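You operate a simulated robot arm through the tools that you are given. There is no shell and no other tool. Be economical: measure what you need, move in short steps, check, and stop when the job is done.

Carry out the task below with a simulated robot arm. There is one attempt and no reset: what you move stays moved.

JOB
Wipe the dust off the plate in the rest, then grease its middle from the open tin.
Fine: use the yellow swab; wipe back on the brown mat, swab back in its pot, tin shut. A coat counts when it lies all over at full strength: go over it till it gets no stronger.

It is judged by the outcome, as a careful person would: the job done as asked, and still so three seconds after it is handed in. It fails if anything else is knocked over, pushed out of place, dropped, spilled or broken.

ROBOT AND FRAMES
A 6-joint arm with a two-finger parallel gripper, fixed in place. Base frame: the origin is at the foot of the arm, x ahead of it, y to its left, z up; the work surface is at about z = 80. Units: cm, degrees, N and s.
With the tool pointing down near the work surface it reaches from about 34 to 82 cm from the base axis. Its first joint turns from -166.0 to 166.0 degrees. Payload 3.91 kg.
The tool frame sits at the grasp point between the pads (the TCP): z along the fingers, y along the line on which they close. The tips reach 3 cm beyond it. Largest opening 11 cm; finger width 2, thickness 1; the body of the gripper, 4.8 by 11.2 cm, starts 5.5 cm behind the TCP.
Orientation is that of the tool frame in the base frame, as a unit quaternion [x, y, z, w]. With the fingers straight down and closing along the base's y, the tool's x points along the base's -x, its y along +y and its z along -z.

CONTROLS
- The arm moves only by the tool step_arm. Its argument "commands" is a list of rows, each an object of numbers (a shift or turn left out is 0, a gripper value left out holds the last): "tx", "ty", "tz": the shift along the tool's x, y, z in cm; "rx", "ry", "rz": the turn, a rotation vector about the tool's x, y, z in degrees; "jaw": the opening, from 0 (shut) to 1 (fully open). In form: [{"tx": .., "ty": .., "tz": .., "rx": .., "ry": .., "rz": .., "jaw": ..}, ...]. A call has 1 to 10 rows; each row shifts and turns the commanded pose from where the row before left it, along the tool's axes as they then stand. A row lasts 0.2 s, in which the tool goes at most 5 cm and 8.6 degrees; a call with a longer step from one row to the next is refused whole, and so is a gripper value outside its range. Where a pose cannot be reached the arm comes as near as it can. A force on the tool above 90 N (or 10 N above the force at the start of the call, whichever is more), or a blocked arm, ends the call early, and 0.2 s more pass. Each finger travels about 4.5 cm/s and halts on what it meets, pressing with about 31 N; the grip force reading is that of the motor and also rises with nothing between the fingers. The clock runs only during rows and for 0.2 s after the last one: add rows that do not move to give the fingers time. The reply holds the time, the measured pose of the TCP, the force on the tool along the base axes, the opening and the grip force, in the units named above and with some noise, with the torque about the TCP (base axes, N m) and any sound that the robot's microphone picked up.
- Cameras (640 x 400 px; columns grow to the right, rows downward): "scene" is fixed at [21.56, 50.65, 139.14]; the picture's right is [-0.98, -0.18, 0.00], its down [-0.05, 0.29, -0.96] and it looks along [0.17, -0.94, -0.30] (base axes); focal length 311 px, centre (320, 200). "wrist" rides on the gripper at [7.7, 0.7, -11.5] in the tool frame; the picture's right is [-0.09, 1.00, 0.00], its down [-0.80, -0.07, -0.59] and it looks along [-0.59, -0.05, 0.80] (tool axes); focal length 270 px, centre (320, 200). There is no depth. A picture from a camera that has moved, and an enlarged one, comes with that camera's place and axes in the base frame and with its lens. The place of the scene camera against the robot may be out by one fixed shift of up to 1.2 cm in any direction.
- camera(camera): a new picture of that camera. It takes no simulated time.
- raise_lower(by): slides the trunk up (or, below 0, down) by that many cm; the arm rides with it, the base frame stays. It gives what a move gives, with no picture.
- zoom(camera, box): a new picture of the part [left, top, right, bottom] of that camera's present view, enlarged. It takes no simulated time.
- job_done(): hands the job in; it is judged then, once.

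Go step by step. Nothing tells you positions but the pictures and the camera data: compare them with the known pose of the tool, close in by small moves and look again before you grip or let go. The budget is 120 turns and 68 pictures, counting those below and the enlarged ones. Unless the task says otherwise, let go and move clear before handing in, and close with one line.

The tools are called after ">>>" as a command line: name --argument value ..., lists and objects as JSON in quotes. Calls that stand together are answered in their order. step_arm: Moves the arm, as the interface text tells. Its arguments: {"type":"object","properties":{"commands":{"type":"array","items":{"type":"object","properties":{"tx":{"type":"number"},"ty":{"type":"number"},"tz":{"type":"number"},"rx":{"type":"number"},"ry":{"type":"number"},"rz":{"type":"number"},"jaw":{"type":"number"}}}}},"required":["commands"]} The other tools are called the same way: raise_lower (by) slides the trunk up or down; camera (camera) takes a picture; zoom (camera, box) takes an enlarged picture of a part of a camera's view; job_done () hands the job in.

At the start:

```text
time: 0.0
position: [32.66, -46.52, 114.42]
tcp_rot: [0.0, 1.0, 0.001, 0.0]
wrist_force: [0.1, -1.1, -0.4]
ft_torque: [0.01, 0.01, 0.01]
opening: 11.01
finger_force: 0.1
trunk travel left (down, up): [-57.5, 3.5]
```

scene: 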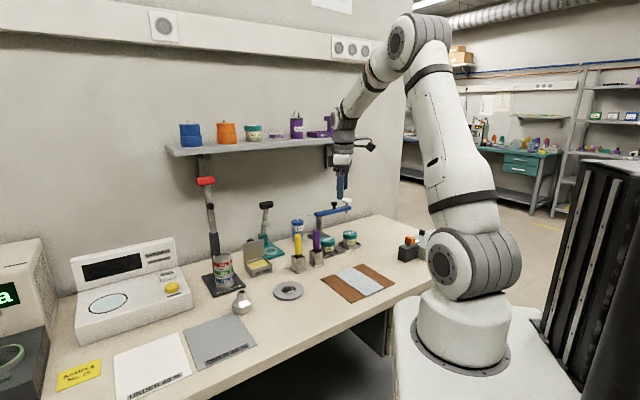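
wrist: 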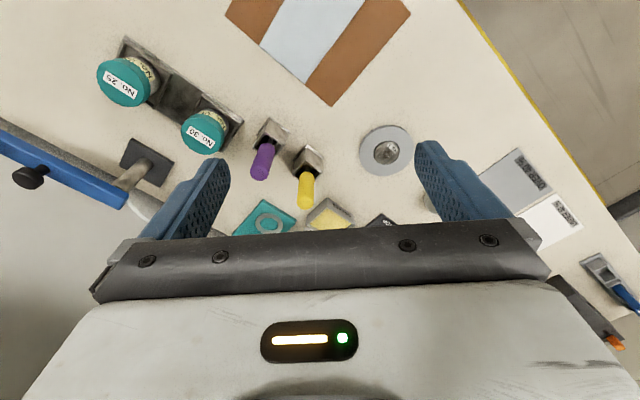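

I see a bench with pots holding swabs, teal-lidded tins, a brown mat with a pale wipe, and other items. I'll zoom in to identify each before moving.

>>> zoom --camera "scene" --box '[230, 190, 430, 315]'

>>> zoom --camera "scene" --box '[40, 170, 300, 332]'

>>> zoom --camera "wrist" --box '[80, 0, 440, 240]'

```text
3.20 times, centred on (330, 252) of scene
camera zoom: at [21.56, 50.65, 139.14], right [-0.98, -0.18, 0.0], down [-0.05, 0.29, -0.96], along [0.17, -0.94, -0.3], focal length 996 px, centre (288, 32)
```

zoom: 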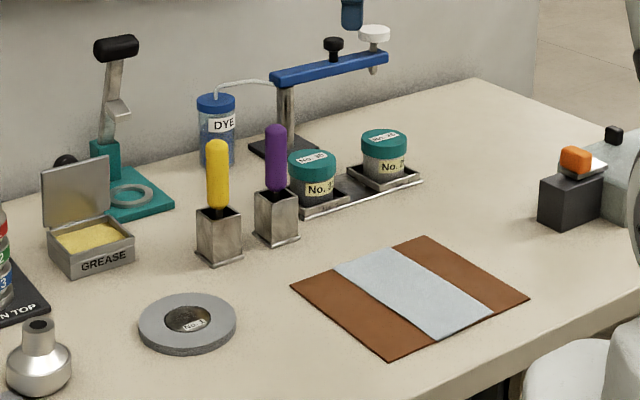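

```text
2.46 times, centred on (170, 251) of scene
camera zoom: at [21.56, 50.65, 139.14], right [-0.98, -0.18, 0.0], down [-0.05, 0.29, -0.96], along [0.17, -0.94, -0.3], focal length 766 px, centre (689, 74)
```

zoom: 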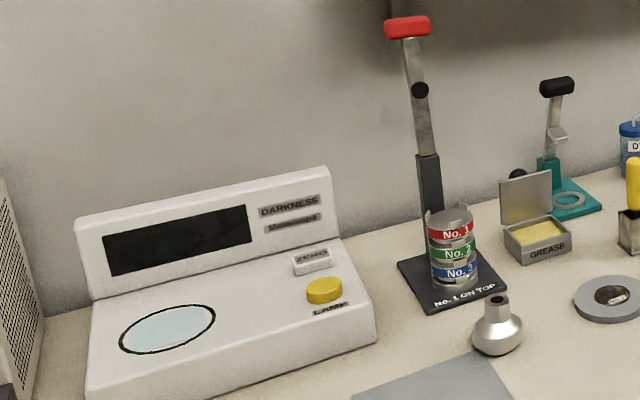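

```text
1.67 times, centred on (260, 120) of wrist
camera zoom: at [24.85, -45.8, 125.98], right [0.09, 1.0, 0.0], down [0.8, -0.07, 0.59], along [0.59, -0.05, -0.8], focal length 450 px, centre (420, 333)
```

zoom: 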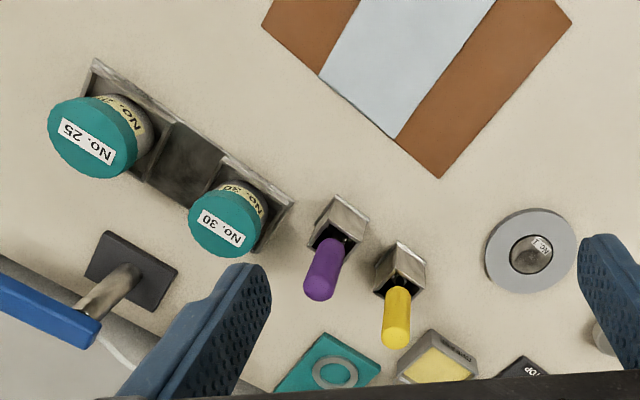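

Pots sit near x≈48,y≈-49; the grey ring near (48,-35). I'll move over for a closer look at the ring, tin and the rest.

>>> step_arm --commands '[{"ty": 3.5, "tz": 3.5}, {"ty": 3.5, "tz": 3.5}, {"ty": 3, "tz": 3}]'

>>> camera --camera "wrist"

```text
time: 0.8
position: [32.9, -36.6, 104.59]
tcp_rot: [0.0, 1.0, 0.0, 0.0]
wrist_force: [0.8, 0.4, 0.0]
ft_torque: [0.01, -0.01, 0.03]
opening: 10.99
finger_force: 0.1
trunk travel left (down, up): [-57.5, 3.5]
```

```text
62 pictures are left
camera wrist: at [25.16, -35.84, 116.1], right [0.09, 1.0, 0.0], down [0.8, -0.07, 0.59], along [0.59, -0.05, -0.8], focal length 270 px, centre (320, 200)
```

wrist: 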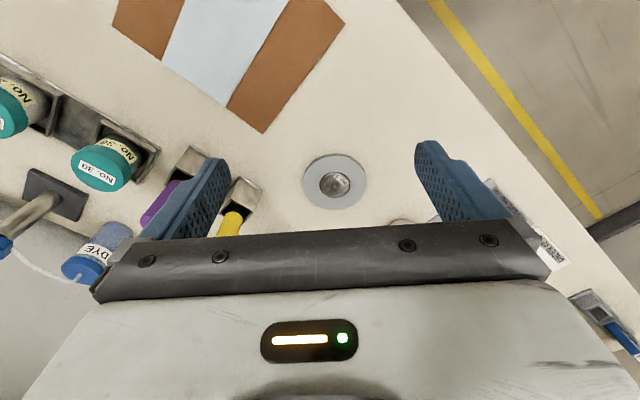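

The ring is now central; I zoom in on it.

>>> zoom --camera "wrist" --box '[290, 145, 386, 205]'

>>> zoom --camera "scene" --box '[220, 220, 332, 310]'

```text
6.67 times, centred on (338, 175) of wrist
camera zoom: at [25.16, -35.84, 116.1], right [0.09, 1.0, 0.0], down [0.8, -0.07, 0.59], along [0.59, -0.05, -0.8], focal length 1802 px, centre (200, 367)
```

zoom: 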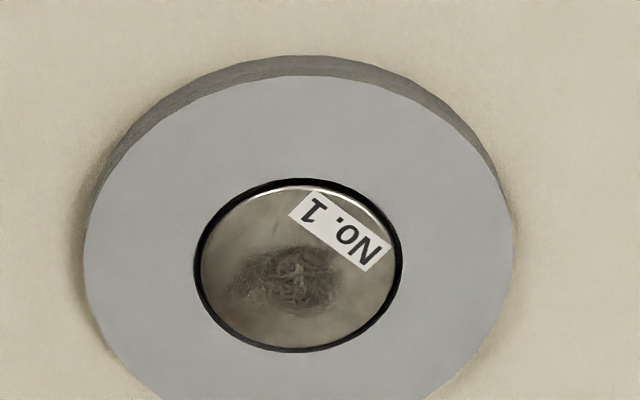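

```text
4.44 times, centred on (276, 265) of scene
camera zoom: at [21.56, 50.65, 139.14], right [-0.98, -0.18, 0.0], down [-0.05, 0.29, -0.96], along [0.17, -0.94, -0.3], focal length 1383 px, centre (516, -89)
```

zoom: 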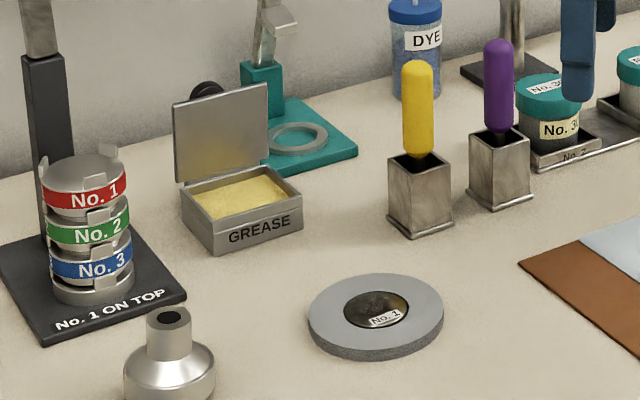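

The plate is the No. 1 disc, dusty in the middle, sitting in the grey ring; the wipe is the pale cloth on the mat, centred near (26.5,-46.6) and turned 45°. I'll turn the tool 45° and look at the cloth closely.

>>> step_arm --commands '[{"rz": 7.5}, {"rz": 7.5}, {"rz": 7.5}, {"rz": 7.5}, {"rz": 7.5}, {"rz": 7.5}, {"tx": 2.05, "ty": -2.9, "tz": 2.75}, {"tx": 2.05, "ty": -2.9, "tz": 2.75}, {"tx": 2.05, "ty": -2.9, "tz": 2.75}, {"tx": 2.05, "ty": -2.9, "tz": 2.75}]'

>>> camera --camera "wrist"

```text
time: 3.0
position: [18.44, -39.08, 93.52]
tcp_rot: [0.382, 0.924, 0.001, 0.0]
wrist_force: [0.2, 0.0, -0.1]
ft_torque: [0.02, -0.03, -0.01]
opening: 11.01
finger_force: 0.1
trunk travel left (down, up): [-57.5, 3.5]
```

```text
59 pictures are left
camera wrist: at [13.51, -33.05, 104.9], right [0.77, 0.64, 0.0], down [0.52, -0.62, 0.59], along [0.38, -0.46, -0.8], focal length 270 px, centre (320, 200)
```

wrist: 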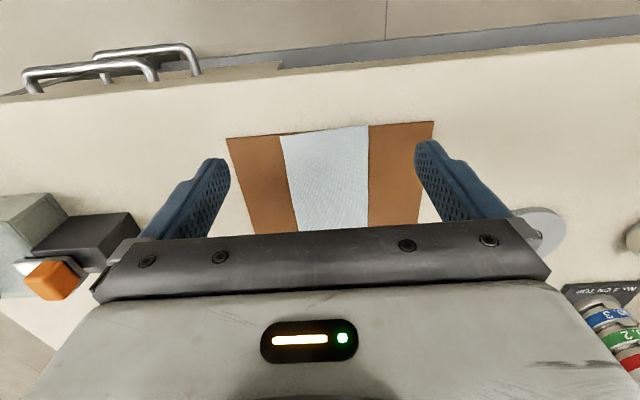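

>>> zoom --camera "wrist" --box '[220, 110, 444, 250]'

>>> zoom --camera "scene" --box '[310, 255, 406, 315]'

```text
2.86 times, centred on (332, 180) of wrist
camera zoom: at [13.51, -33.05, 104.9], right [0.77, 0.64, 0.0], down [0.52, -0.62, 0.59], along [0.38, -0.46, -0.8], focal length 772 px, centre (286, 257)
```

zoom: 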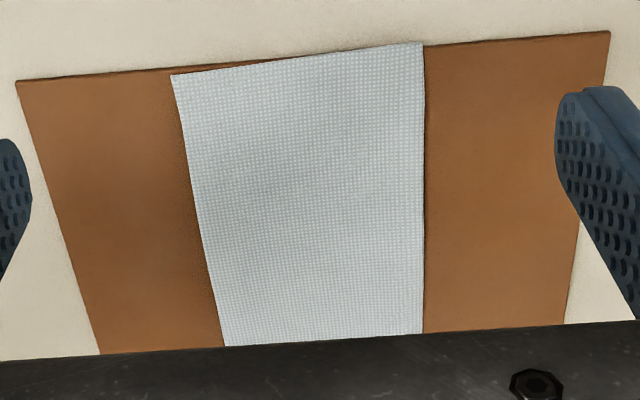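

```text
6.67 times, centred on (358, 285) of scene
camera zoom: at [21.56, 50.65, 139.14], right [-0.98, -0.18, 0.0], down [-0.05, 0.29, -0.96], along [0.17, -0.94, -0.3], focal length 2074 px, centre (67, -367)
```

zoom: 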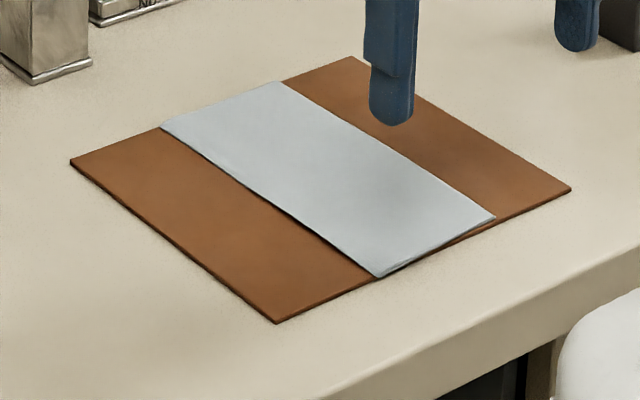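

The wipe is a thin soft cloth centred near (26.2,-46.5). I'll go above its middle with the jaw part closed, then lower gently.

>>> step_arm --commands '[{"tx": -3.6, "jaw": 0.3}, {"tx": -3.6}, {"tx": -3.55, "ty": 0.28}, {"tz": 3}, {"tz": 3}, {"tz": 2}]'

>>> zoom --camera "scene" --box '[310, 235, 422, 305]'

```text
time: 4.4
position: [26.51, -46.4, 85.49]
tcp_rot: [0.383, 0.924, -0.001, -0.001]
wrist_force: [0.5, -0.6, -0.7]
ft_torque: [0.0, -0.04, -0.01]
opening: 3.28
finger_force: 0.0
trunk travel left (down, up): [-57.5, 3.5]
```

```text
5.71 times, centred on (366, 270) of scene
camera zoom: at [21.56, 50.65, 139.14], right [-0.98, -0.18, 0.0], down [-0.05, 0.29, -0.96], along [0.17, -0.94, -0.3], focal length 1778 px, centre (57, -200)
```

zoom: 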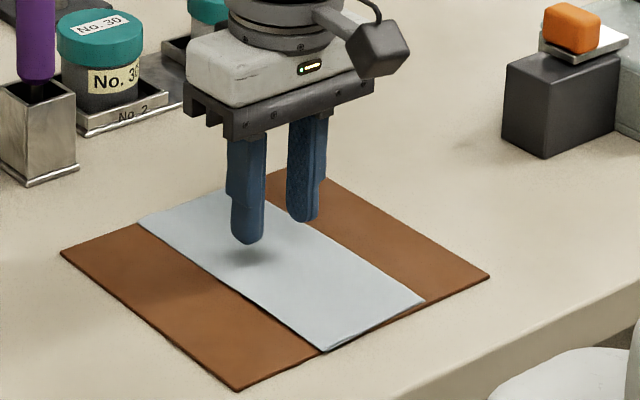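

Tips are about 2 cm above the cloth, over its middle. I lower slowly till I feel contact.

>>> step_arm --commands '[{"tz": 0.8}, {"tz": 0.6}, {"tz": 0.3}, {"tz": 0.2}]'

```text
time: 5.4
position: [26.33, -46.44, 83.52]
tcp_rot: [0.383, 0.924, 0.001, 0.0]
wrist_force: [0.0, -0.5, 1.2]
ft_torque: [-0.03, -0.03, 0.0]
opening: 3.28
finger_force: 0.0
trunk travel left (down, up): [-57.5, 3.5]
```

>>> step_arm --commands '[{"tz": 0.15}, {"tz": 0.1}]'

```text
time: 6.0
position: [26.41, -46.42, 83.44]
tcp_rot: [0.383, 0.924, 0.0, 0.001]
wrist_force: [-2.4, 0.3, 8.3]
ft_torque: [-0.04, 0.08, 0.0]
opening: 3.28
finger_force: 0.0
trunk travel left (down, up): [-57.5, 3.5]
```

Contact at about 8 N. Closing now to pinch the cloth.

>>> step_arm --commands '[{"jaw": 0.0}, {}, {}, {}, {}]'

>>> zoom --camera "scene" --box '[310, 235, 422, 305]'

```text
time: 7.2
position: [26.43, -46.37, 83.49]
tcp_rot: [0.383, 0.924, 0.0, 0.001]
wrist_force: [2.5, -1.5, 15.5]
ft_torque: [-0.02, -0.11, -0.06]
opening: 0.17
finger_force: 31.7
trunk travel left (down, up): [-57.5, 3.5]
```

```text
5.71 times, centred on (366, 270) of scene
camera zoom: at [21.56, 50.65, 139.14], right [-0.98, -0.18, 0.0], down [-0.05, 0.29, -0.96], along [0.17, -0.94, -0.3], focal length 1778 px, centre (57, -200)
```

zoom: 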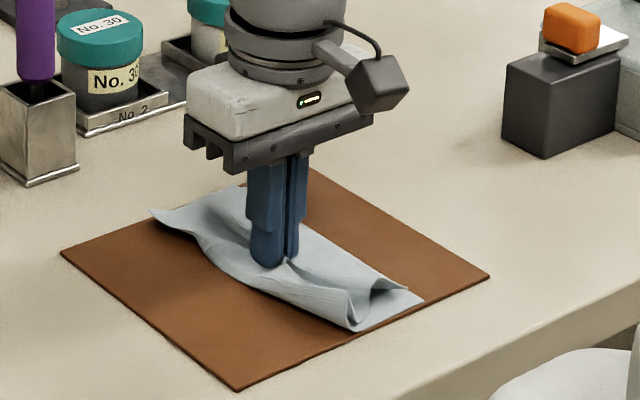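

The cloth is pinched. I lift it and carry it over the plate at (48.3,-35.4).

>>> step_arm --commands '[{"tz": -2}, {"tz": -3}, {"tz": -4}, {"tz": -4}, {"tz": -4}]'

>>> step_arm --commands '[{"tx": -0.8, "ty": 2.4}, {"tx": -1.2, "ty": 3.6}, {"tx": -1.2, "ty": 3.6}, {"tx": -1.2, "ty": 3.6}, {"tx": -1.2, "ty": 3.6}, {"tx": -1.2, "ty": 3.6}, {"tx": -0.9, "ty": 2.9}, {}, {}]'

>>> zoom --camera "scene" --box '[210, 190, 370, 290]'

>>> camera --camera "wrist"

```text
time: 8.4
position: [26.2, -46.38, 100.48]
tcp_rot: [0.383, 0.924, 0.0, 0.0]
wrist_force: [-0.2, -0.3, 0.2]
ft_torque: [0.01, -0.05, 0.02]
opening: 0.19
finger_force: 31.5
trunk travel left (down, up): [-57.5, 3.5]
```

```text
time: 10.4
position: [48.45, -35.17, 100.53]
tcp_rot: [0.383, 0.924, 0.0, 0.0]
wrist_force: [0.3, -0.3, 0.2]
ft_torque: [0.03, 0.02, 0.02]
opening: 0.15
finger_force: 30.9
trunk travel left (down, up): [-57.5, 3.5]
```

```text
4.00 times, centred on (290, 240) of scene
camera zoom: at [21.56, 50.65, 139.14], right [-0.98, -0.18, 0.0], down [-0.05, 0.29, -0.96], along [0.17, -0.94, -0.3], focal length 1244 px, centre (440, 40)
```

zoom: 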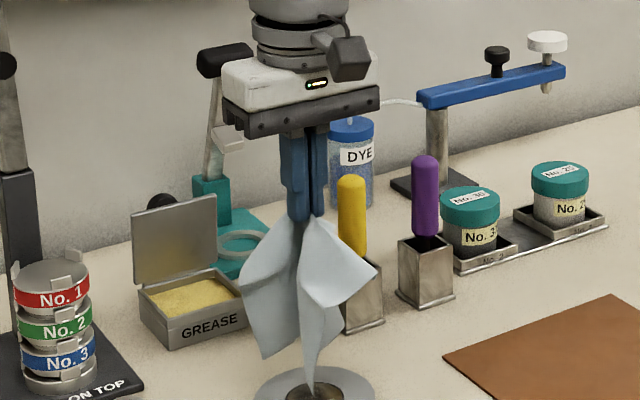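

```text
53 pictures are left
camera wrist: at [43.46, -29.2, 111.93], right [0.77, 0.64, 0.0], down [0.52, -0.62, 0.59], along [0.38, -0.46, -0.8], focal length 270 px, centre (320, 200)
```

wrist: 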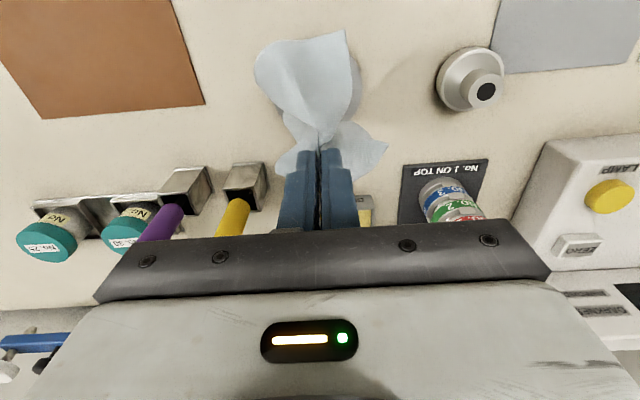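

The cloth hangs clear over the plate. Lowering it onto the plate.

>>> step_arm --commands '[{"tz": 4}, {"tz": 4}, {"tz": 4}, {"tz": 2}, {"tz": 1}]'

>>> step_arm --commands '[{"tz": 0.3}, {"tz": 0.2}, {"tz": 0.2}]'

>>> zoom --camera "scene" --box '[210, 220, 338, 300]'

```text
time: 11.6
position: [48.35, -35.1, 85.38]
tcp_rot: [0.383, 0.924, 0.0, 0.0]
wrist_force: [-0.1, 0.0, -0.1]
ft_torque: [0.0, -0.03, 0.01]
opening: 0.16
finger_force: 31.1
trunk travel left (down, up): [-57.5, 3.5]
```

```text
time: 12.4
position: [48.36, -35.24, 84.66]
tcp_rot: [0.382, 0.924, 0.001, 0.0]
wrist_force: [-0.9, -0.5, 0.5]
ft_torque: [-0.02, 0.0, -0.01]
opening: 0.19
finger_force: 30.8
trunk travel left (down, up): [-57.5, 3.5]
```

```text
5.00 times, centred on (274, 260) of scene
camera zoom: at [21.56, 50.65, 139.14], right [-0.98, -0.18, 0.0], down [-0.05, 0.29, -0.96], along [0.17, -0.94, -0.3], focal length 1556 px, centre (550, -100)
```

zoom: 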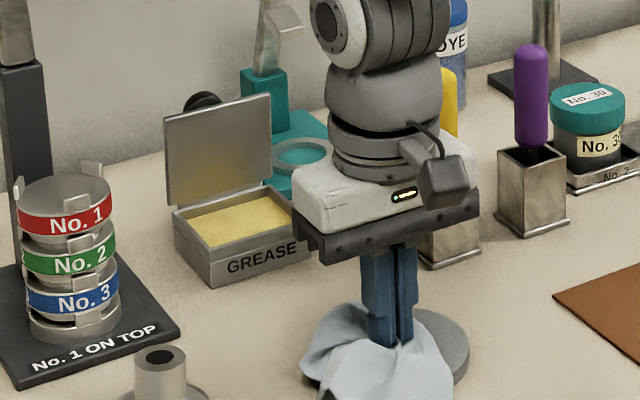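

>>> step_arm --commands '[{"tz": 0.2}, {"tz": 0.2}, {"tz": 0.1}]'

```text
time: 13.2
position: [48.44, -35.25, 84.4]
tcp_rot: [0.382, 0.924, -0.001, 0.001]
wrist_force: [1.0, 0.3, 16.2]
ft_torque: [-0.04, -0.16, 0.04]
opening: 0.17
finger_force: 31.1
trunk travel left (down, up): [-57.5, 3.5]
```

Contact on the plate at 16 N. I ease off slightly and rub in small strokes.

>>> step_arm --commands '[{"tz": -0.08}, {"tx": 0.5}, {"tx": 0.5}, {"tx": -0.5, "ty": 0.4}, {"tx": -0.5, "ty": 0.4}, {"tx": -0.5, "ty": -0.4}, {"tx": -0.5, "ty": -0.4}, {"tx": 0.5, "ty": -0.4}, {"tx": 0.5, "ty": -0.4}, {"ty": 0.8}]'

>>> zoom --camera "scene" --box '[210, 230, 338, 310]'

```text
time: 15.4
position: [48.16, -35.38, 84.25]
tcp_rot: [0.383, 0.924, 0.0, 0.001]
wrist_force: [-0.6, -2.9, 25.8]
ft_torque: [-0.17, -0.16, 0.0]
opening: 0.18
finger_force: 30.7
trunk travel left (down, up): [-57.5, 3.5]
```

```text
5.00 times, centred on (274, 270) of scene
camera zoom: at [21.56, 50.65, 139.14], right [-0.98, -0.18, 0.0], down [-0.05, 0.29, -0.96], along [0.17, -0.94, -0.3], focal length 1556 px, centre (550, -150)
```

zoom: 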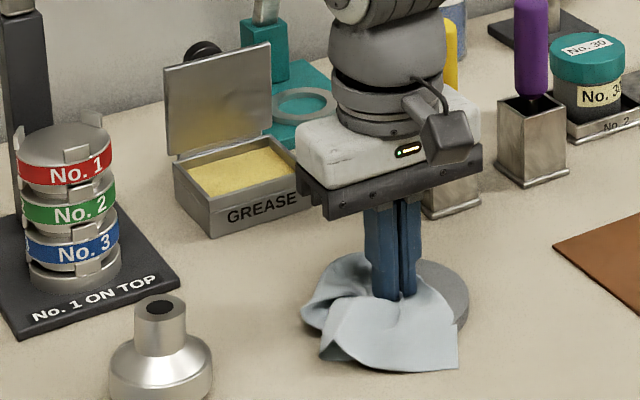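

Rubbing works and the ring hasn't moved. One more denser pass, then lift to check.

>>> step_arm --commands '[{"tx": 0.9, "tz": -0.08}, {"ty": 0.8}, {"tx": -0.9}, {"tx": -0.9}, {"ty": -0.8}, {"tx": 0.9}, {"tx": 0.9, "ty": -0.8}, {"tx": -0.9}, {"tx": -0.9}, {"tx": 0.9, "ty": 0.8}]'

>>> step_arm --commands '[{"tz": -3}, {"tz": -4}, {"tz": -4}, {"tz": -4}, {"tz": -2}, {}]'

>>> zoom --camera "scene" --box '[246, 250, 326, 310]'

```text
time: 17.6
position: [48.33, -35.42, 84.4]
tcp_rot: [0.383, 0.924, 0.0, 0.0]
wrist_force: [0.0, 0.2, 2.5]
ft_torque: [0.01, -0.02, 0.02]
opening: 0.15
finger_force: 31.0
trunk travel left (down, up): [-57.5, 3.5]
```

```text
time: 19.0
position: [48.21, -35.37, 101.33]
tcp_rot: [0.383, 0.924, 0.0, 0.0]
wrist_force: [0.3, -0.2, -0.1]
ft_torque: [0.0, 0.0, 0.01]
opening: 0.21
finger_force: 31.0
trunk travel left (down, up): [-57.5, 3.5]
```

```text
6.67 times, centred on (286, 280) of scene
camera zoom: at [21.56, 50.65, 139.14], right [-0.98, -0.18, 0.0], down [-0.05, 0.29, -0.96], along [0.17, -0.94, -0.3], focal length 2074 px, centre (547, -333)
```

zoom: 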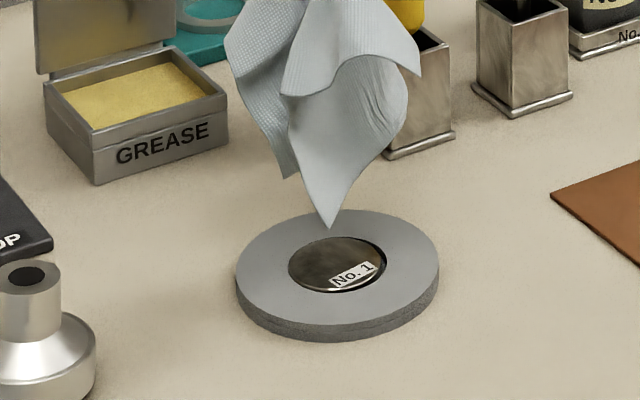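

I shift aside to see the plate with the wrist camera.

>>> step_arm --commands '[{"ty": -4, "tx": 1}, {"ty": -4, "tx": 1}, {"ty": -3, "tx": 1}, {}]'

>>> camera --camera "wrist"

```text
time: 20.0
position: [38.45, -40.86, 101.45]
tcp_rot: [0.383, 0.924, 0.0, 0.001]
wrist_force: [0.0, 0.4, -0.8]
ft_torque: [0.01, -0.02, 0.01]
opening: 0.17
finger_force: 31.0
trunk travel left (down, up): [-57.5, 3.5]
```

```text
49 pictures are left
camera wrist: at [33.37, -34.82, 112.84], right [0.77, 0.64, 0.0], down [0.52, -0.62, 0.59], along [0.38, -0.46, -0.8], focal length 270 px, centre (320, 200)
```

wrist: 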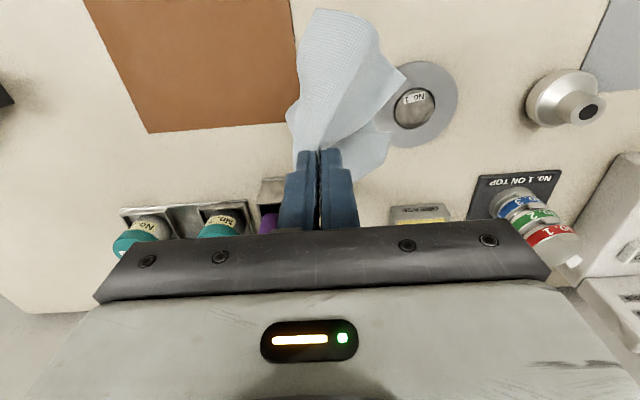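

>>> zoom --camera "wrist" --box '[382, 78, 446, 138]'

```text
6.67 times, centred on (414, 108) of wrist
camera zoom: at [33.37, -34.82, 112.84], right [0.77, 0.64, 0.0], down [0.52, -0.62, 0.59], along [0.38, -0.46, -0.8], focal length 1802 px, centre (-307, 813)
```

zoom: 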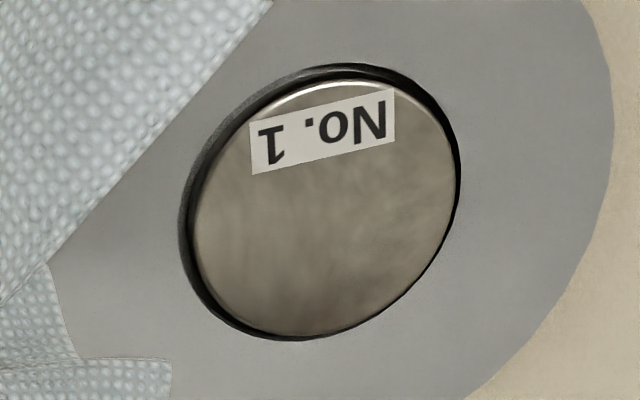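

The plate is clean and still in place. Now I return the cloth to the mat.

>>> step_arm --commands '[{"ty": -3.2, "tx": 1.2}, {"ty": -3.2, "tx": 1.2}, {"ty": -3.2, "tx": 1.2}, {"ty": -3.0, "tx": 1.07}, {}, {"tz": 4}, {"tz": 4}, {"tz": 4}, {"tz": 3}, {"tz": 2}]'

>>> step_arm --commands '[{"tz": 0.4}, {"tz": 0.3}]'

>>> zoom --camera "scene" --box '[310, 235, 422, 305]'

```text
time: 22.2
position: [26.19, -46.62, 84.46]
tcp_rot: [0.383, 0.924, 0.0, 0.0]
wrist_force: [-0.5, 0.2, 1.6]
ft_torque: [0.03, 0.01, 0.02]
opening: 0.16
finger_force: 31.1
trunk travel left (down, up): [-57.5, 3.5]
```

```text
time: 22.8
position: [26.18, -46.51, 83.84]
tcp_rot: [0.383, 0.924, 0.0, 0.0]
wrist_force: [0.1, 0.6, 5.7]
ft_torque: [0.03, -0.01, -0.01]
opening: 0.18
finger_force: 30.8
trunk travel left (down, up): [-57.5, 3.5]
```

```text
5.71 times, centred on (366, 270) of scene
camera zoom: at [21.56, 50.65, 139.14], right [-0.98, -0.18, 0.0], down [-0.05, 0.29, -0.96], along [0.17, -0.94, -0.3], focal length 1778 px, centre (57, -200)
```

zoom: 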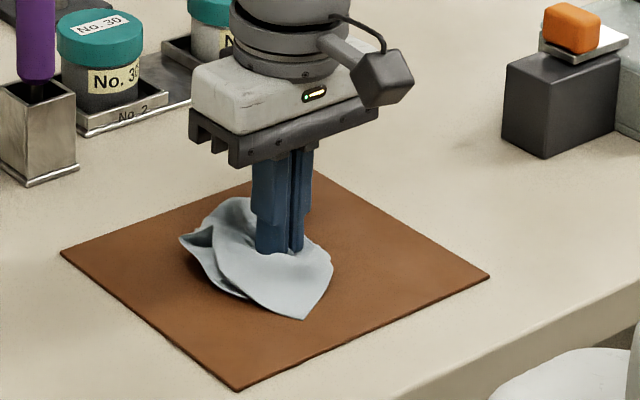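

The wipe is well inside the mat. I open a little, wait, and rise clear.

>>> step_arm --commands '[{"jaw": 0.2}, {}, {}, {}, {"tz": -1}, {"tz": -2}, {"tz": -4}, {"tz": -4}, {"tz": -4}, {}]'

>>> zoom --camera "scene" --box '[310, 225, 422, 305]'

```text
time: 25.0
position: [26.04, -46.59, 98.74]
tcp_rot: [0.383, 0.924, 0.0, 0.001]
wrist_force: [0.2, -0.6, 0.0]
ft_torque: [-0.01, -0.01, 0.03]
opening: 2.19
finger_force: 0.1
trunk travel left (down, up): [-57.5, 3.5]
```

```text
5.00 times, centred on (366, 265) of scene
camera zoom: at [21.56, 50.65, 139.14], right [-0.98, -0.18, 0.0], down [-0.05, 0.29, -0.96], along [0.17, -0.94, -0.3], focal length 1556 px, centre (90, -125)
```

zoom: 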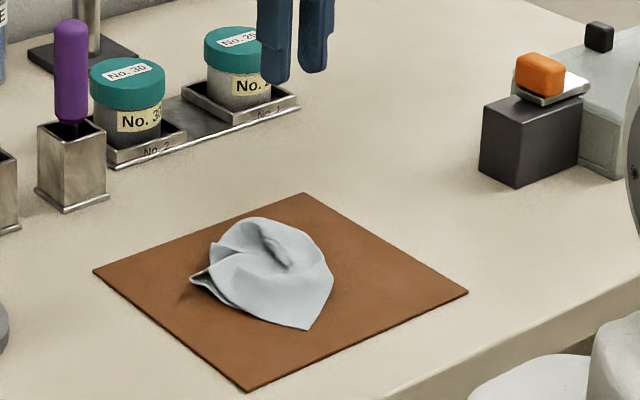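

The wipe lies on the mat. Next the yellow swab near (48,-48.5): I rise, turn 45° more, and look at it from in front.

>>> step_arm --commands '[{"tz": -3.5, "rz": 7.5, "jaw": 0.55}, {"rz": 7.5}, {"rz": 7.5}, {"rz": 7.5}, {"rz": 7.5}, {"rz": 7.5}, {"ty": 4, "tx": 0.8}, {"ty": 4, "tx": 0.8}, {"ty": 4, "tx": 0.8}, {"ty": 4, "tx": 0.8}]'

>>> step_arm --commands '[{"ty": 3, "tx": 0.6}, {"ty": 3, "tx": 0.6}, {}]'

>>> camera --camera "wrist"

```text
time: 27.2
position: [42.58, -43.43, 102.05]
tcp_rot: [0.707, 0.707, -0.001, 0.0]
wrist_force: [-0.8, -0.3, 0.8]
ft_torque: [0.0, 0.04, 0.01]
opening: 6.04
finger_force: 0.1
trunk travel left (down, up): [-57.5, 3.5]
```

```text
time: 28.0
position: [48.23, -42.42, 102.03]
tcp_rot: [0.707, 0.707, 0.0, 0.0]
wrist_force: [-0.1, -0.6, -0.3]
ft_torque: [0.02, 0.0, -0.01]
opening: 6.03
finger_force: 0.1
trunk travel left (down, up): [-57.5, 3.5]
```

```text
45 pictures are left
camera wrist: at [48.93, -34.62, 113.54], right [1.0, -0.09, 0.0], down [-0.07, -0.8, 0.59], along [-0.05, -0.59, -0.8], focal length 270 px, centre (320, 200)
```

wrist: 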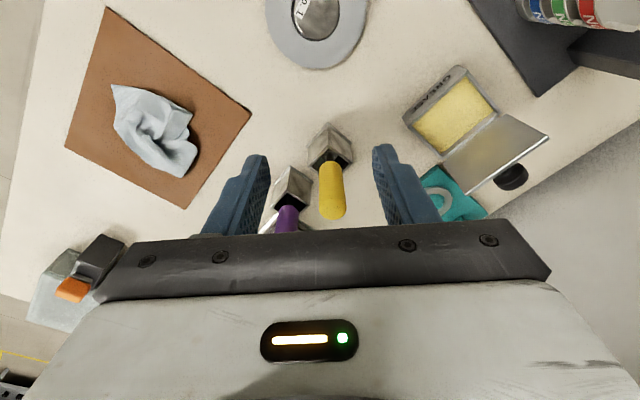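

>>> zoom --camera "wrist" --box '[264, 110, 392, 230]'

>>> zoom --camera "scene" --box '[270, 225, 334, 275]'

>>> zoom --camera "wrist" --box '[390, 50, 560, 220]'

```text
3.33 times, centred on (328, 170) of wrist
camera zoom: at [48.93, -34.62, 113.54], right [1.0, -0.09, 0.0], down [-0.07, -0.8, 0.59], along [-0.05, -0.59, -0.8], focal length 901 px, centre (293, 300)
```

zoom: 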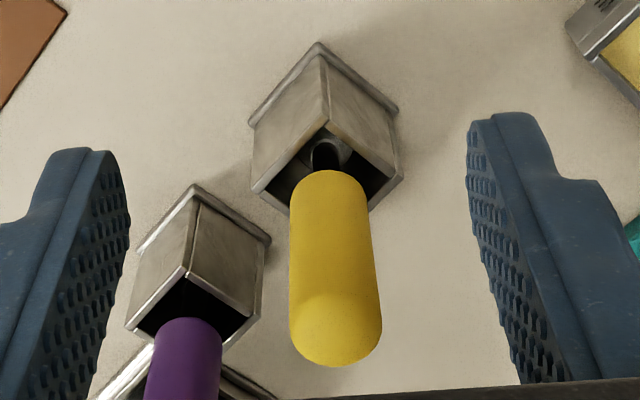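

```text
8.00 times, centred on (302, 250) of scene
camera zoom: at [21.56, 50.65, 139.14], right [-0.98, -0.18, 0.0], down [-0.05, 0.29, -0.96], along [0.17, -0.94, -0.3], focal length 2489 px, centre (464, -200)
```

zoom: 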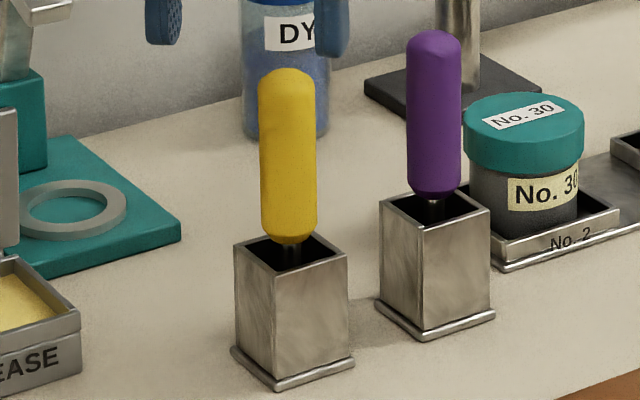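

```text
2.35 times, centred on (475, 135) of wrist
camera zoom: at [48.93, -34.62, 113.54], right [1.0, -0.09, 0.0], down [-0.07, -0.8, 0.59], along [-0.05, -0.59, -0.8], focal length 636 px, centre (-45, 353)
```

zoom: 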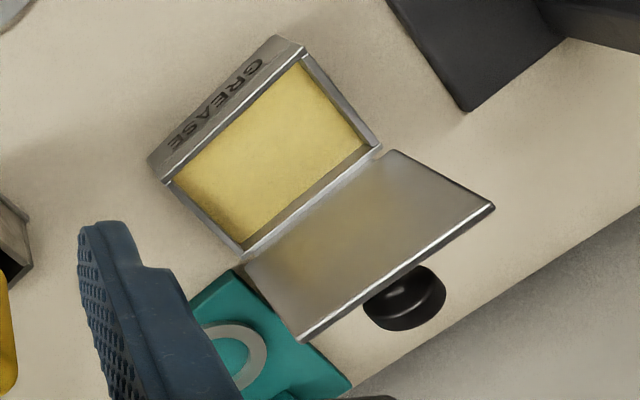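

The swab stands upright at about (48.9,-51.4), handle from z≈85 to 93. I go above it and part way down, then check.

>>> step_arm --commands '[{"tx": -3, "ty": 0.67}, {"tx": -3}, {"tx": -3}, {}, {"tz": 4}, {"tz": 3}, {}]'

>>> camera --camera "wrist"

>>> zoom --camera "scene" --box '[256, 205, 352, 275]'

```text
time: 29.6
position: [48.79, -51.08, 95.05]
tcp_rot: [0.707, 0.707, 0.001, 0.0]
wrist_force: [-0.5, 0.3, 0.4]
ft_torque: [-0.02, -0.02, -0.02]
opening: 6.06
finger_force: 0.0
trunk travel left (down, up): [-57.5, 3.5]
```

```text
41 pictures are left
camera wrist: at [49.48, -43.29, 106.58], right [1.0, -0.09, 0.0], down [-0.07, -0.8, 0.59], along [-0.05, -0.59, -0.8], focal length 270 px, centre (320, 200)
```

wrist: 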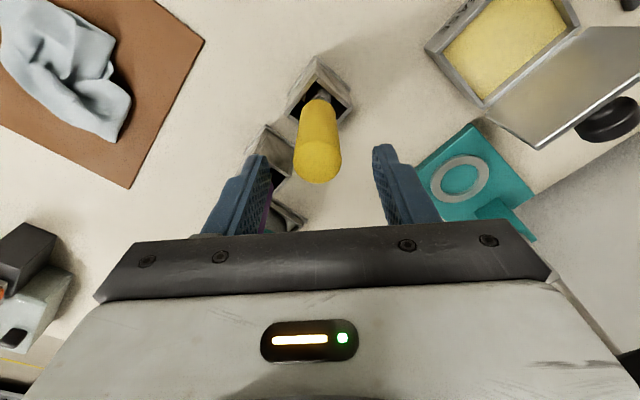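

```text
5.71 times, centred on (304, 240) of scene
camera zoom: at [21.56, 50.65, 139.14], right [-0.98, -0.18, 0.0], down [-0.05, 0.29, -0.96], along [0.17, -0.94, -0.3], focal length 1778 px, centre (411, -29)
```

zoom: 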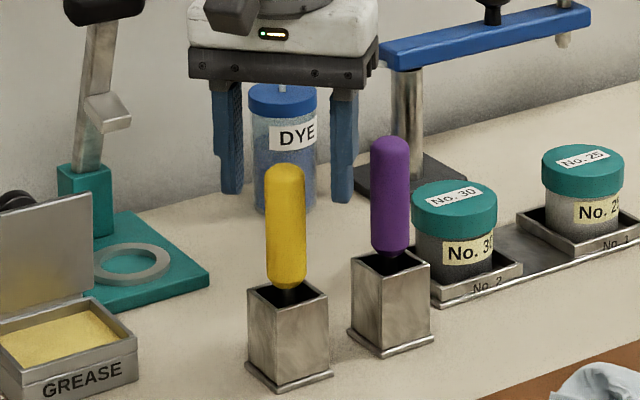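

The swab axis is nearer y≈-50.5, top ≈94.4. I correct by +0.6 cm and lower to z=90, then look before closing.

>>> step_arm --commands '[{"tx": 0.6}, {"tz": 1.5}, {"tz": 1.5}, {"tz": 1.5}, {"tz": 0.5}, {}]'

>>> zoom --camera "wrist" --box '[240, 100, 432, 220]'

>>> zoom --camera "scene" --box '[256, 205, 352, 275]'

```text
time: 31.0
position: [48.85, -50.49, 90.07]
tcp_rot: [0.707, 0.708, 0.0, 0.0]
wrist_force: [-1.2, 0.6, 0.4]
ft_torque: [0.02, 0.02, 0.02]
opening: 6.04
finger_force: 0.0
trunk travel left (down, up): [-57.5, 3.5]
```

```text
3.33 times, centred on (336, 160) of wrist
camera zoom: at [49.53, -42.73, 101.58], right [1.0, -0.09, 0.0], down [-0.07, -0.8, 0.59], along [-0.05, -0.59, -0.8], focal length 901 px, centre (267, 333)
```

zoom: 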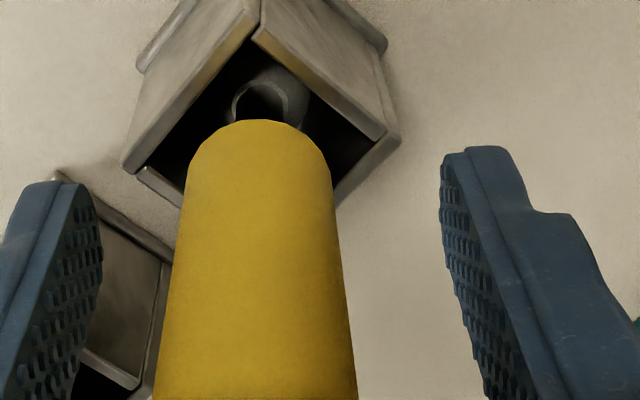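

```text
5.71 times, centred on (304, 240) of scene
camera zoom: at [21.56, 50.65, 139.14], right [-0.98, -0.18, 0.0], down [-0.05, 0.29, -0.96], along [0.17, -0.94, -0.3], focal length 1778 px, centre (411, -29)
```

zoom: 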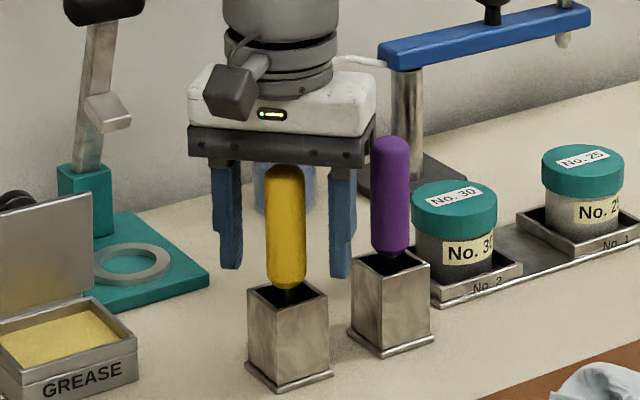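

Fingers straddle the handle well. I centre by -0.2 cm and close.

>>> step_arm --commands '[{"ty": -0.2}, {"jaw": 0.0}, {}, {}, {}, {}]'

>>> step_arm --commands '[{"tz": -1}, {"tz": -2}, {"tz": -3}, {"tz": -3}, {"tz": -3}, {}]'

>>> zoom --camera "scene" --box '[256, 195, 352, 265]'

>>> camera --camera "wrist"

```text
time: 32.4
position: [48.68, -50.55, 90.22]
tcp_rot: [0.707, 0.707, -0.001, 0.0]
wrist_force: [-0.3, 0.0, -0.2]
ft_torque: [0.0, 0.01, 0.0]
opening: 2.45
finger_force: 30.8
trunk travel left (down, up): [-57.5, 3.5]
```

```text
time: 33.8
position: [48.64, -50.51, 102.01]
tcp_rot: [0.707, 0.707, 0.0, 0.0]
wrist_force: [0.3, 0.1, -0.2]
ft_torque: [0.07, -0.02, 0.0]
opening: 2.43
finger_force: 30.5
trunk travel left (down, up): [-57.5, 3.5]
```

```text
5.71 times, centred on (304, 230) of scene
camera zoom: at [21.56, 50.65, 139.14], right [-0.98, -0.18, 0.0], down [-0.05, 0.29, -0.96], along [0.17, -0.94, -0.3], focal length 1778 px, centre (411, 29)
```

zoom: 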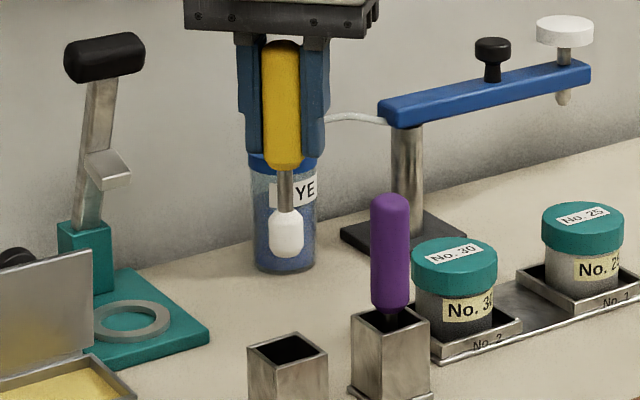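

```text
36 pictures are left
camera wrist: at [49.31, -42.76, 113.62], right [1.0, -0.09, 0.0], down [-0.07, -0.8, 0.59], along [-0.05, -0.59, -0.8], focal length 270 px, centre (320, 200)
```

wrist: 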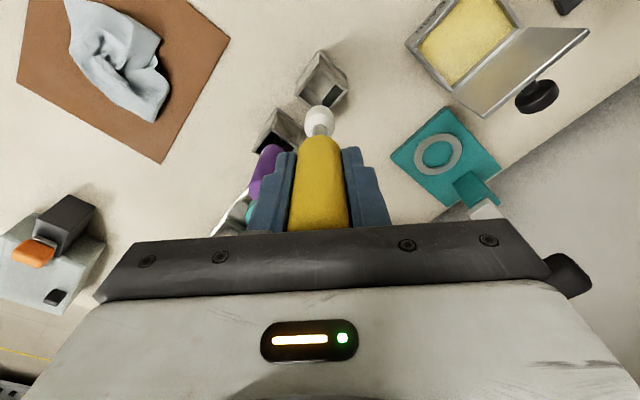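

The swab is held upright, its head bottom about 9.5 cm below the TCP. The grease centre is near (63.3,-47); I move over it and check.

>>> step_arm --commands '[{"tz": -2, "tx": 1.5}, {"ty": 3.5, "tx": 1.0}, {"ty": 3.7, "tx": 0.6}, {"ty": 3.7, "tx": 0.4}, {"ty": 3.5, "tx": 0.3}, {}, {}]'

>>> camera --camera "wrist"

>>> zoom --camera "scene" --box '[210, 180, 322, 280]'

```text
time: 35.4
position: [63.06, -46.95, 103.93]
tcp_rot: [0.707, 0.707, -0.001, 0.0]
wrist_force: [0.5, 0.4, -0.7]
ft_torque: [0.01, -0.02, 0.03]
opening: 2.45
finger_force: 30.9
trunk travel left (down, up): [-57.5, 3.5]
```

```text
35 pictures are left
camera wrist: at [63.72, -39.12, 115.43], right [1.0, -0.09, 0.0], down [-0.07, -0.8, 0.59], along [-0.05, -0.59, -0.8], focal length 270 px, centre (320, 200)
```

wrist: 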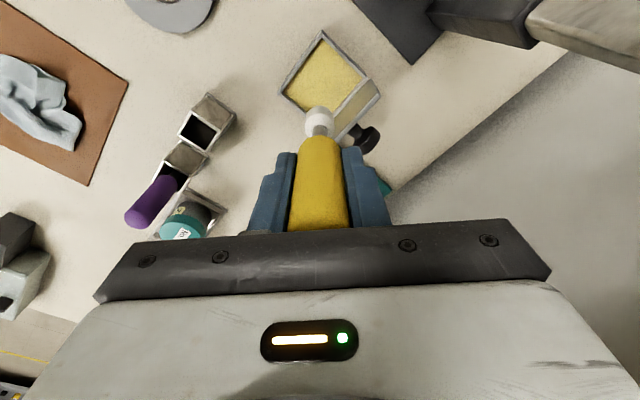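

```text
4.00 times, centred on (266, 230) of scene
camera zoom: at [21.56, 50.65, 139.14], right [-0.98, -0.18, 0.0], down [-0.05, 0.29, -0.96], along [0.17, -0.94, -0.3], focal length 1244 px, centre (536, 80)
```

zoom: 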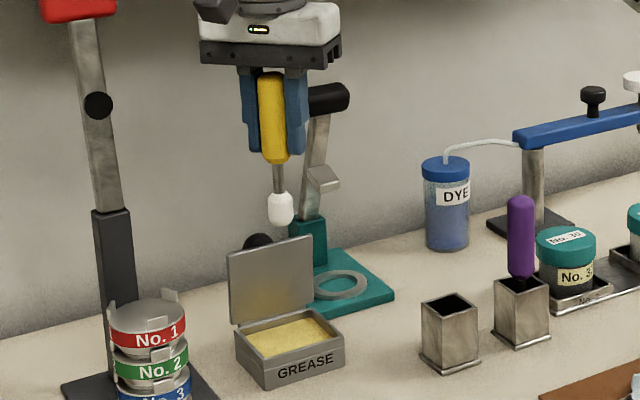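

The head is close to over the grease centre; a small shift and I lower towards it.

>>> step_arm --commands '[{"tx": 0.5, "ty": 0.15}, {"tz": 3}, {"tz": 3}, {"tz": 2.5}, {}]'

>>> zoom --camera "scene" --box '[226, 210, 306, 280]'

>>> zoom --camera "wrist" --box '[256, 20, 416, 160]'

```text
time: 36.6
position: [63.11, -46.4, 95.59]
tcp_rot: [0.707, 0.707, 0.0, 0.0]
wrist_force: [1.1, 0.2, 0.4]
ft_torque: [0.03, 0.0, -0.02]
opening: 2.47
finger_force: 31.0
trunk travel left (down, up): [-57.5, 3.5]
```

```text
5.71 times, centred on (266, 245) of scene
camera zoom: at [21.56, 50.65, 139.14], right [-0.98, -0.18, 0.0], down [-0.05, 0.29, -0.96], along [0.17, -0.94, -0.3], focal length 1778 px, centre (629, -57)
```

zoom: 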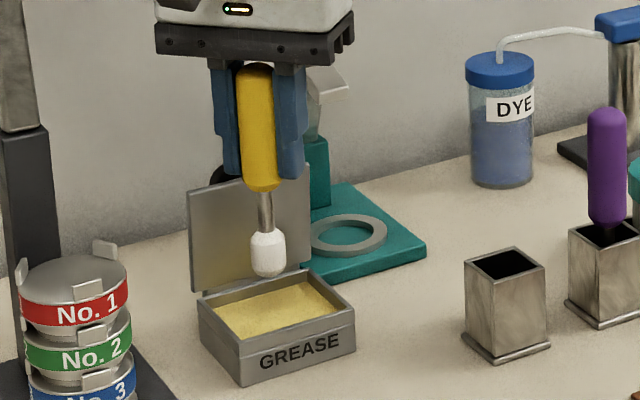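

```text
2.86 times, centred on (336, 90) of wrist
camera zoom: at [63.74, -38.59, 107.04], right [1.0, -0.09, 0.0], down [-0.07, -0.8, 0.59], along [-0.05, -0.59, -0.8], focal length 772 px, centre (274, 514)
```

zoom: 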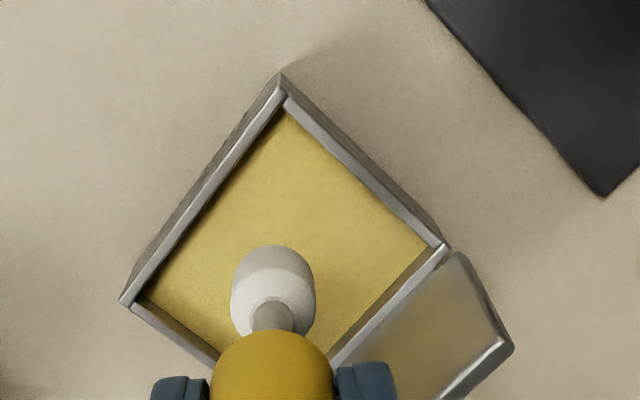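

Head is right over the grease centre, about 3.5 cm above. Lowering to contact gently.

>>> step_arm --commands '[{"tz": 1.5}, {"tz": 0.7}, {"tz": 0.4}, {"tz": 0.3}]'

```text
time: 37.6
position: [63.29, -46.3, 92.78]
tcp_rot: [0.707, 0.707, 0.0, 0.0]
wrist_force: [0.4, 0.3, -0.2]
ft_torque: [-0.02, 0.01, 0.0]
opening: 2.45
finger_force: 30.7
trunk travel left (down, up): [-57.5, 3.5]
```

>>> step_arm --commands '[{"tz": 0.3}, {"tz": 0.2}, {"tz": 0.2}]'

>>> zoom --camera "scene" --box '[226, 220, 306, 280]'

```text
time: 38.4
position: [63.29, -46.43, 92.08]
tcp_rot: [0.707, 0.708, -0.001, 0.0]
wrist_force: [-0.7, 0.3, -0.7]
ft_torque: [0.02, -0.01, 0.02]
opening: 2.43
finger_force: 31.3
trunk travel left (down, up): [-57.5, 3.5]
```

```text
6.67 times, centred on (266, 250) of scene
camera zoom: at [21.56, 50.65, 139.14], right [-0.98, -0.18, 0.0], down [-0.05, 0.29, -0.96], along [0.17, -0.94, -0.3], focal length 2074 px, centre (680, -133)
```

zoom: 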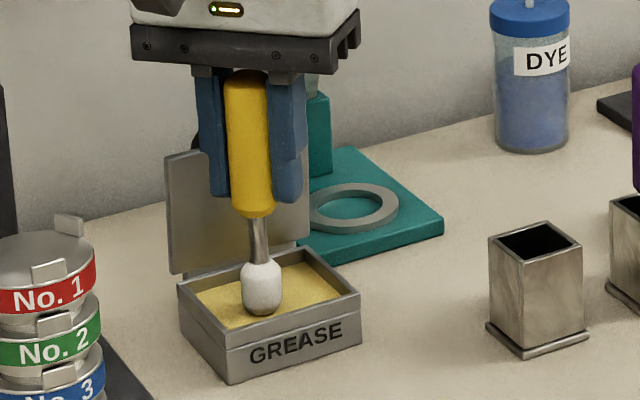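

>>> step_arm --commands '[{"tz": 0.2}, {"tz": 0.2}, {"tz": 0.2}]'

```text
time: 39.2
position: [63.09, -46.23, 91.92]
tcp_rot: [0.707, 0.708, 0.001, 0.002]
wrist_force: [-1.1, 1.2, 15.5]
ft_torque: [0.07, 0.28, -0.03]
opening: 2.44
finger_force: 30.5
trunk travel left (down, up): [-57.5, 3.5]
```

Contact with the grease. I ease off, dab around a little, and lift to see the head.

>>> step_arm --commands '[{"tz": -0.25}, {"tx": 0.5}, {"tx": 0.5}, {"tx": -0.5}, {"tx": -0.5}, {}, {"tz": -2}, {"tz": -3}, {"tz": -3}, {}]'

>>> zoom --camera "scene" --box '[226, 200, 306, 270]'

```text
time: 41.4
position: [63.11, -46.41, 99.66]
tcp_rot: [0.707, 0.707, 0.0, 0.0]
wrist_force: [-0.5, 0.7, -0.7]
ft_torque: [-0.01, -0.02, -0.01]
opening: 2.48
finger_force: 30.7
trunk travel left (down, up): [-57.5, 3.5]
```

```text
5.71 times, centred on (266, 235) of scene
camera zoom: at [21.56, 50.65, 139.14], right [-0.98, -0.18, 0.0], down [-0.05, 0.29, -0.96], along [0.17, -0.94, -0.3], focal length 1778 px, centre (629, 0)
```

zoom: 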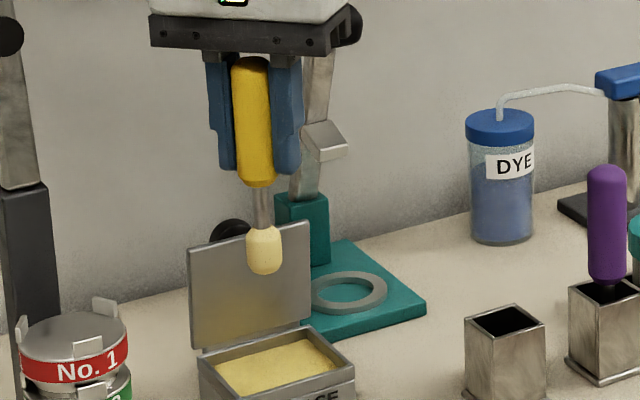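

The head is loaded with grease. Now over to the plate at (48.35,-35.5).

>>> step_arm --commands '[{"ty": -2.0, "tx": 1.5}, {"ty": -3.2, "tx": 2.4}, {"ty": -3.4, "tx": 2.5}, {"ty": -3.4, "tx": 2.5}, {"ty": -2.76, "tx": 2.0}, {}, {"tz": 2.5}, {"tz": 2.5}, {}]'

>>> zoom --camera "wrist" --box '[240, 30, 400, 150]'

>>> zoom --camera "scene" --box '[246, 240, 326, 310]'

```text
time: 43.4
position: [48.47, -35.36, 94.59]
tcp_rot: [0.706, 0.708, 0.0, 0.0]
wrist_force: [-0.7, -1.2, -1.0]
ft_torque: [0.01, -0.04, -0.01]
opening: 2.43
finger_force: 30.6
trunk travel left (down, up): [-57.5, 3.5]
```

```text
3.33 times, centred on (320, 90) of wrist
camera zoom: at [49.1, -27.63, 106.01], right [1.0, -0.09, 0.0], down [-0.07, -0.8, 0.59], along [-0.05, -0.59, -0.8], focal length 901 px, centre (320, 567)
```

zoom: 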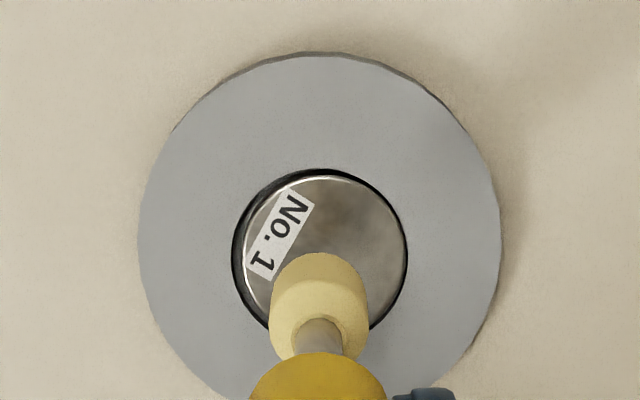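

```text
5.71 times, centred on (286, 275) of scene
camera zoom: at [21.56, 50.65, 139.14], right [-0.98, -0.18, 0.0], down [-0.05, 0.29, -0.96], along [0.17, -0.94, -0.3], focal length 1778 px, centre (514, -229)
```

zoom: 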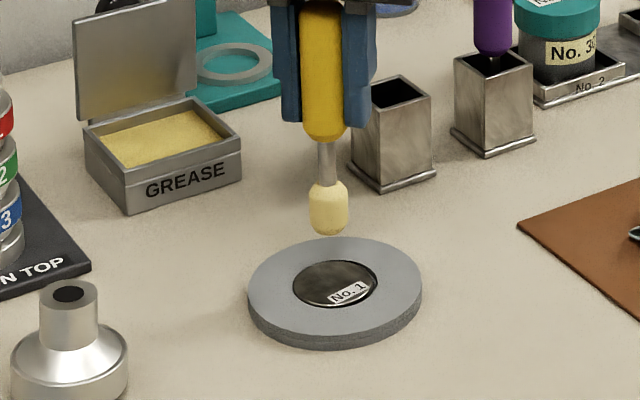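

Head is centred over the plate. Lowering to light contact.

>>> step_arm --commands '[{"tz": 2}, {"tz": 1}, {"tz": 0.4}, {"tz": 0.2}]'

>>> step_arm --commands '[{"tz": 0.15}, {"tz": 0.15}]'

```text
time: 44.4
position: [48.47, -35.4, 91.0]
tcp_rot: [0.707, 0.707, -0.001, 0.0]
wrist_force: [-0.1, 0.3, -0.1]
ft_torque: [0.0, -0.01, -0.04]
opening: 2.46
finger_force: 30.8
trunk travel left (down, up): [-57.5, 3.5]
```

```text
time: 45.0
position: [48.46, -35.34, 90.74]
tcp_rot: [0.707, 0.707, 0.0, 0.0]
wrist_force: [0.5, 0.1, 0.0]
ft_torque: [-0.01, 0.02, 0.0]
opening: 2.45
finger_force: 30.7
trunk travel left (down, up): [-57.5, 3.5]
```

>>> step_arm --commands '[{"tz": 0.1}, {"tz": 0.1}, {"tz": 0.1}]'

```text
time: 45.8
position: [48.5, -35.3, 90.76]
tcp_rot: [0.707, 0.707, 0.0, 0.001]
wrist_force: [-1.4, -1.6, 15.9]
ft_torque: [-0.01, 0.16, 0.01]
opening: 2.43
finger_force: 30.8
trunk travel left (down, up): [-57.5, 3.5]
```

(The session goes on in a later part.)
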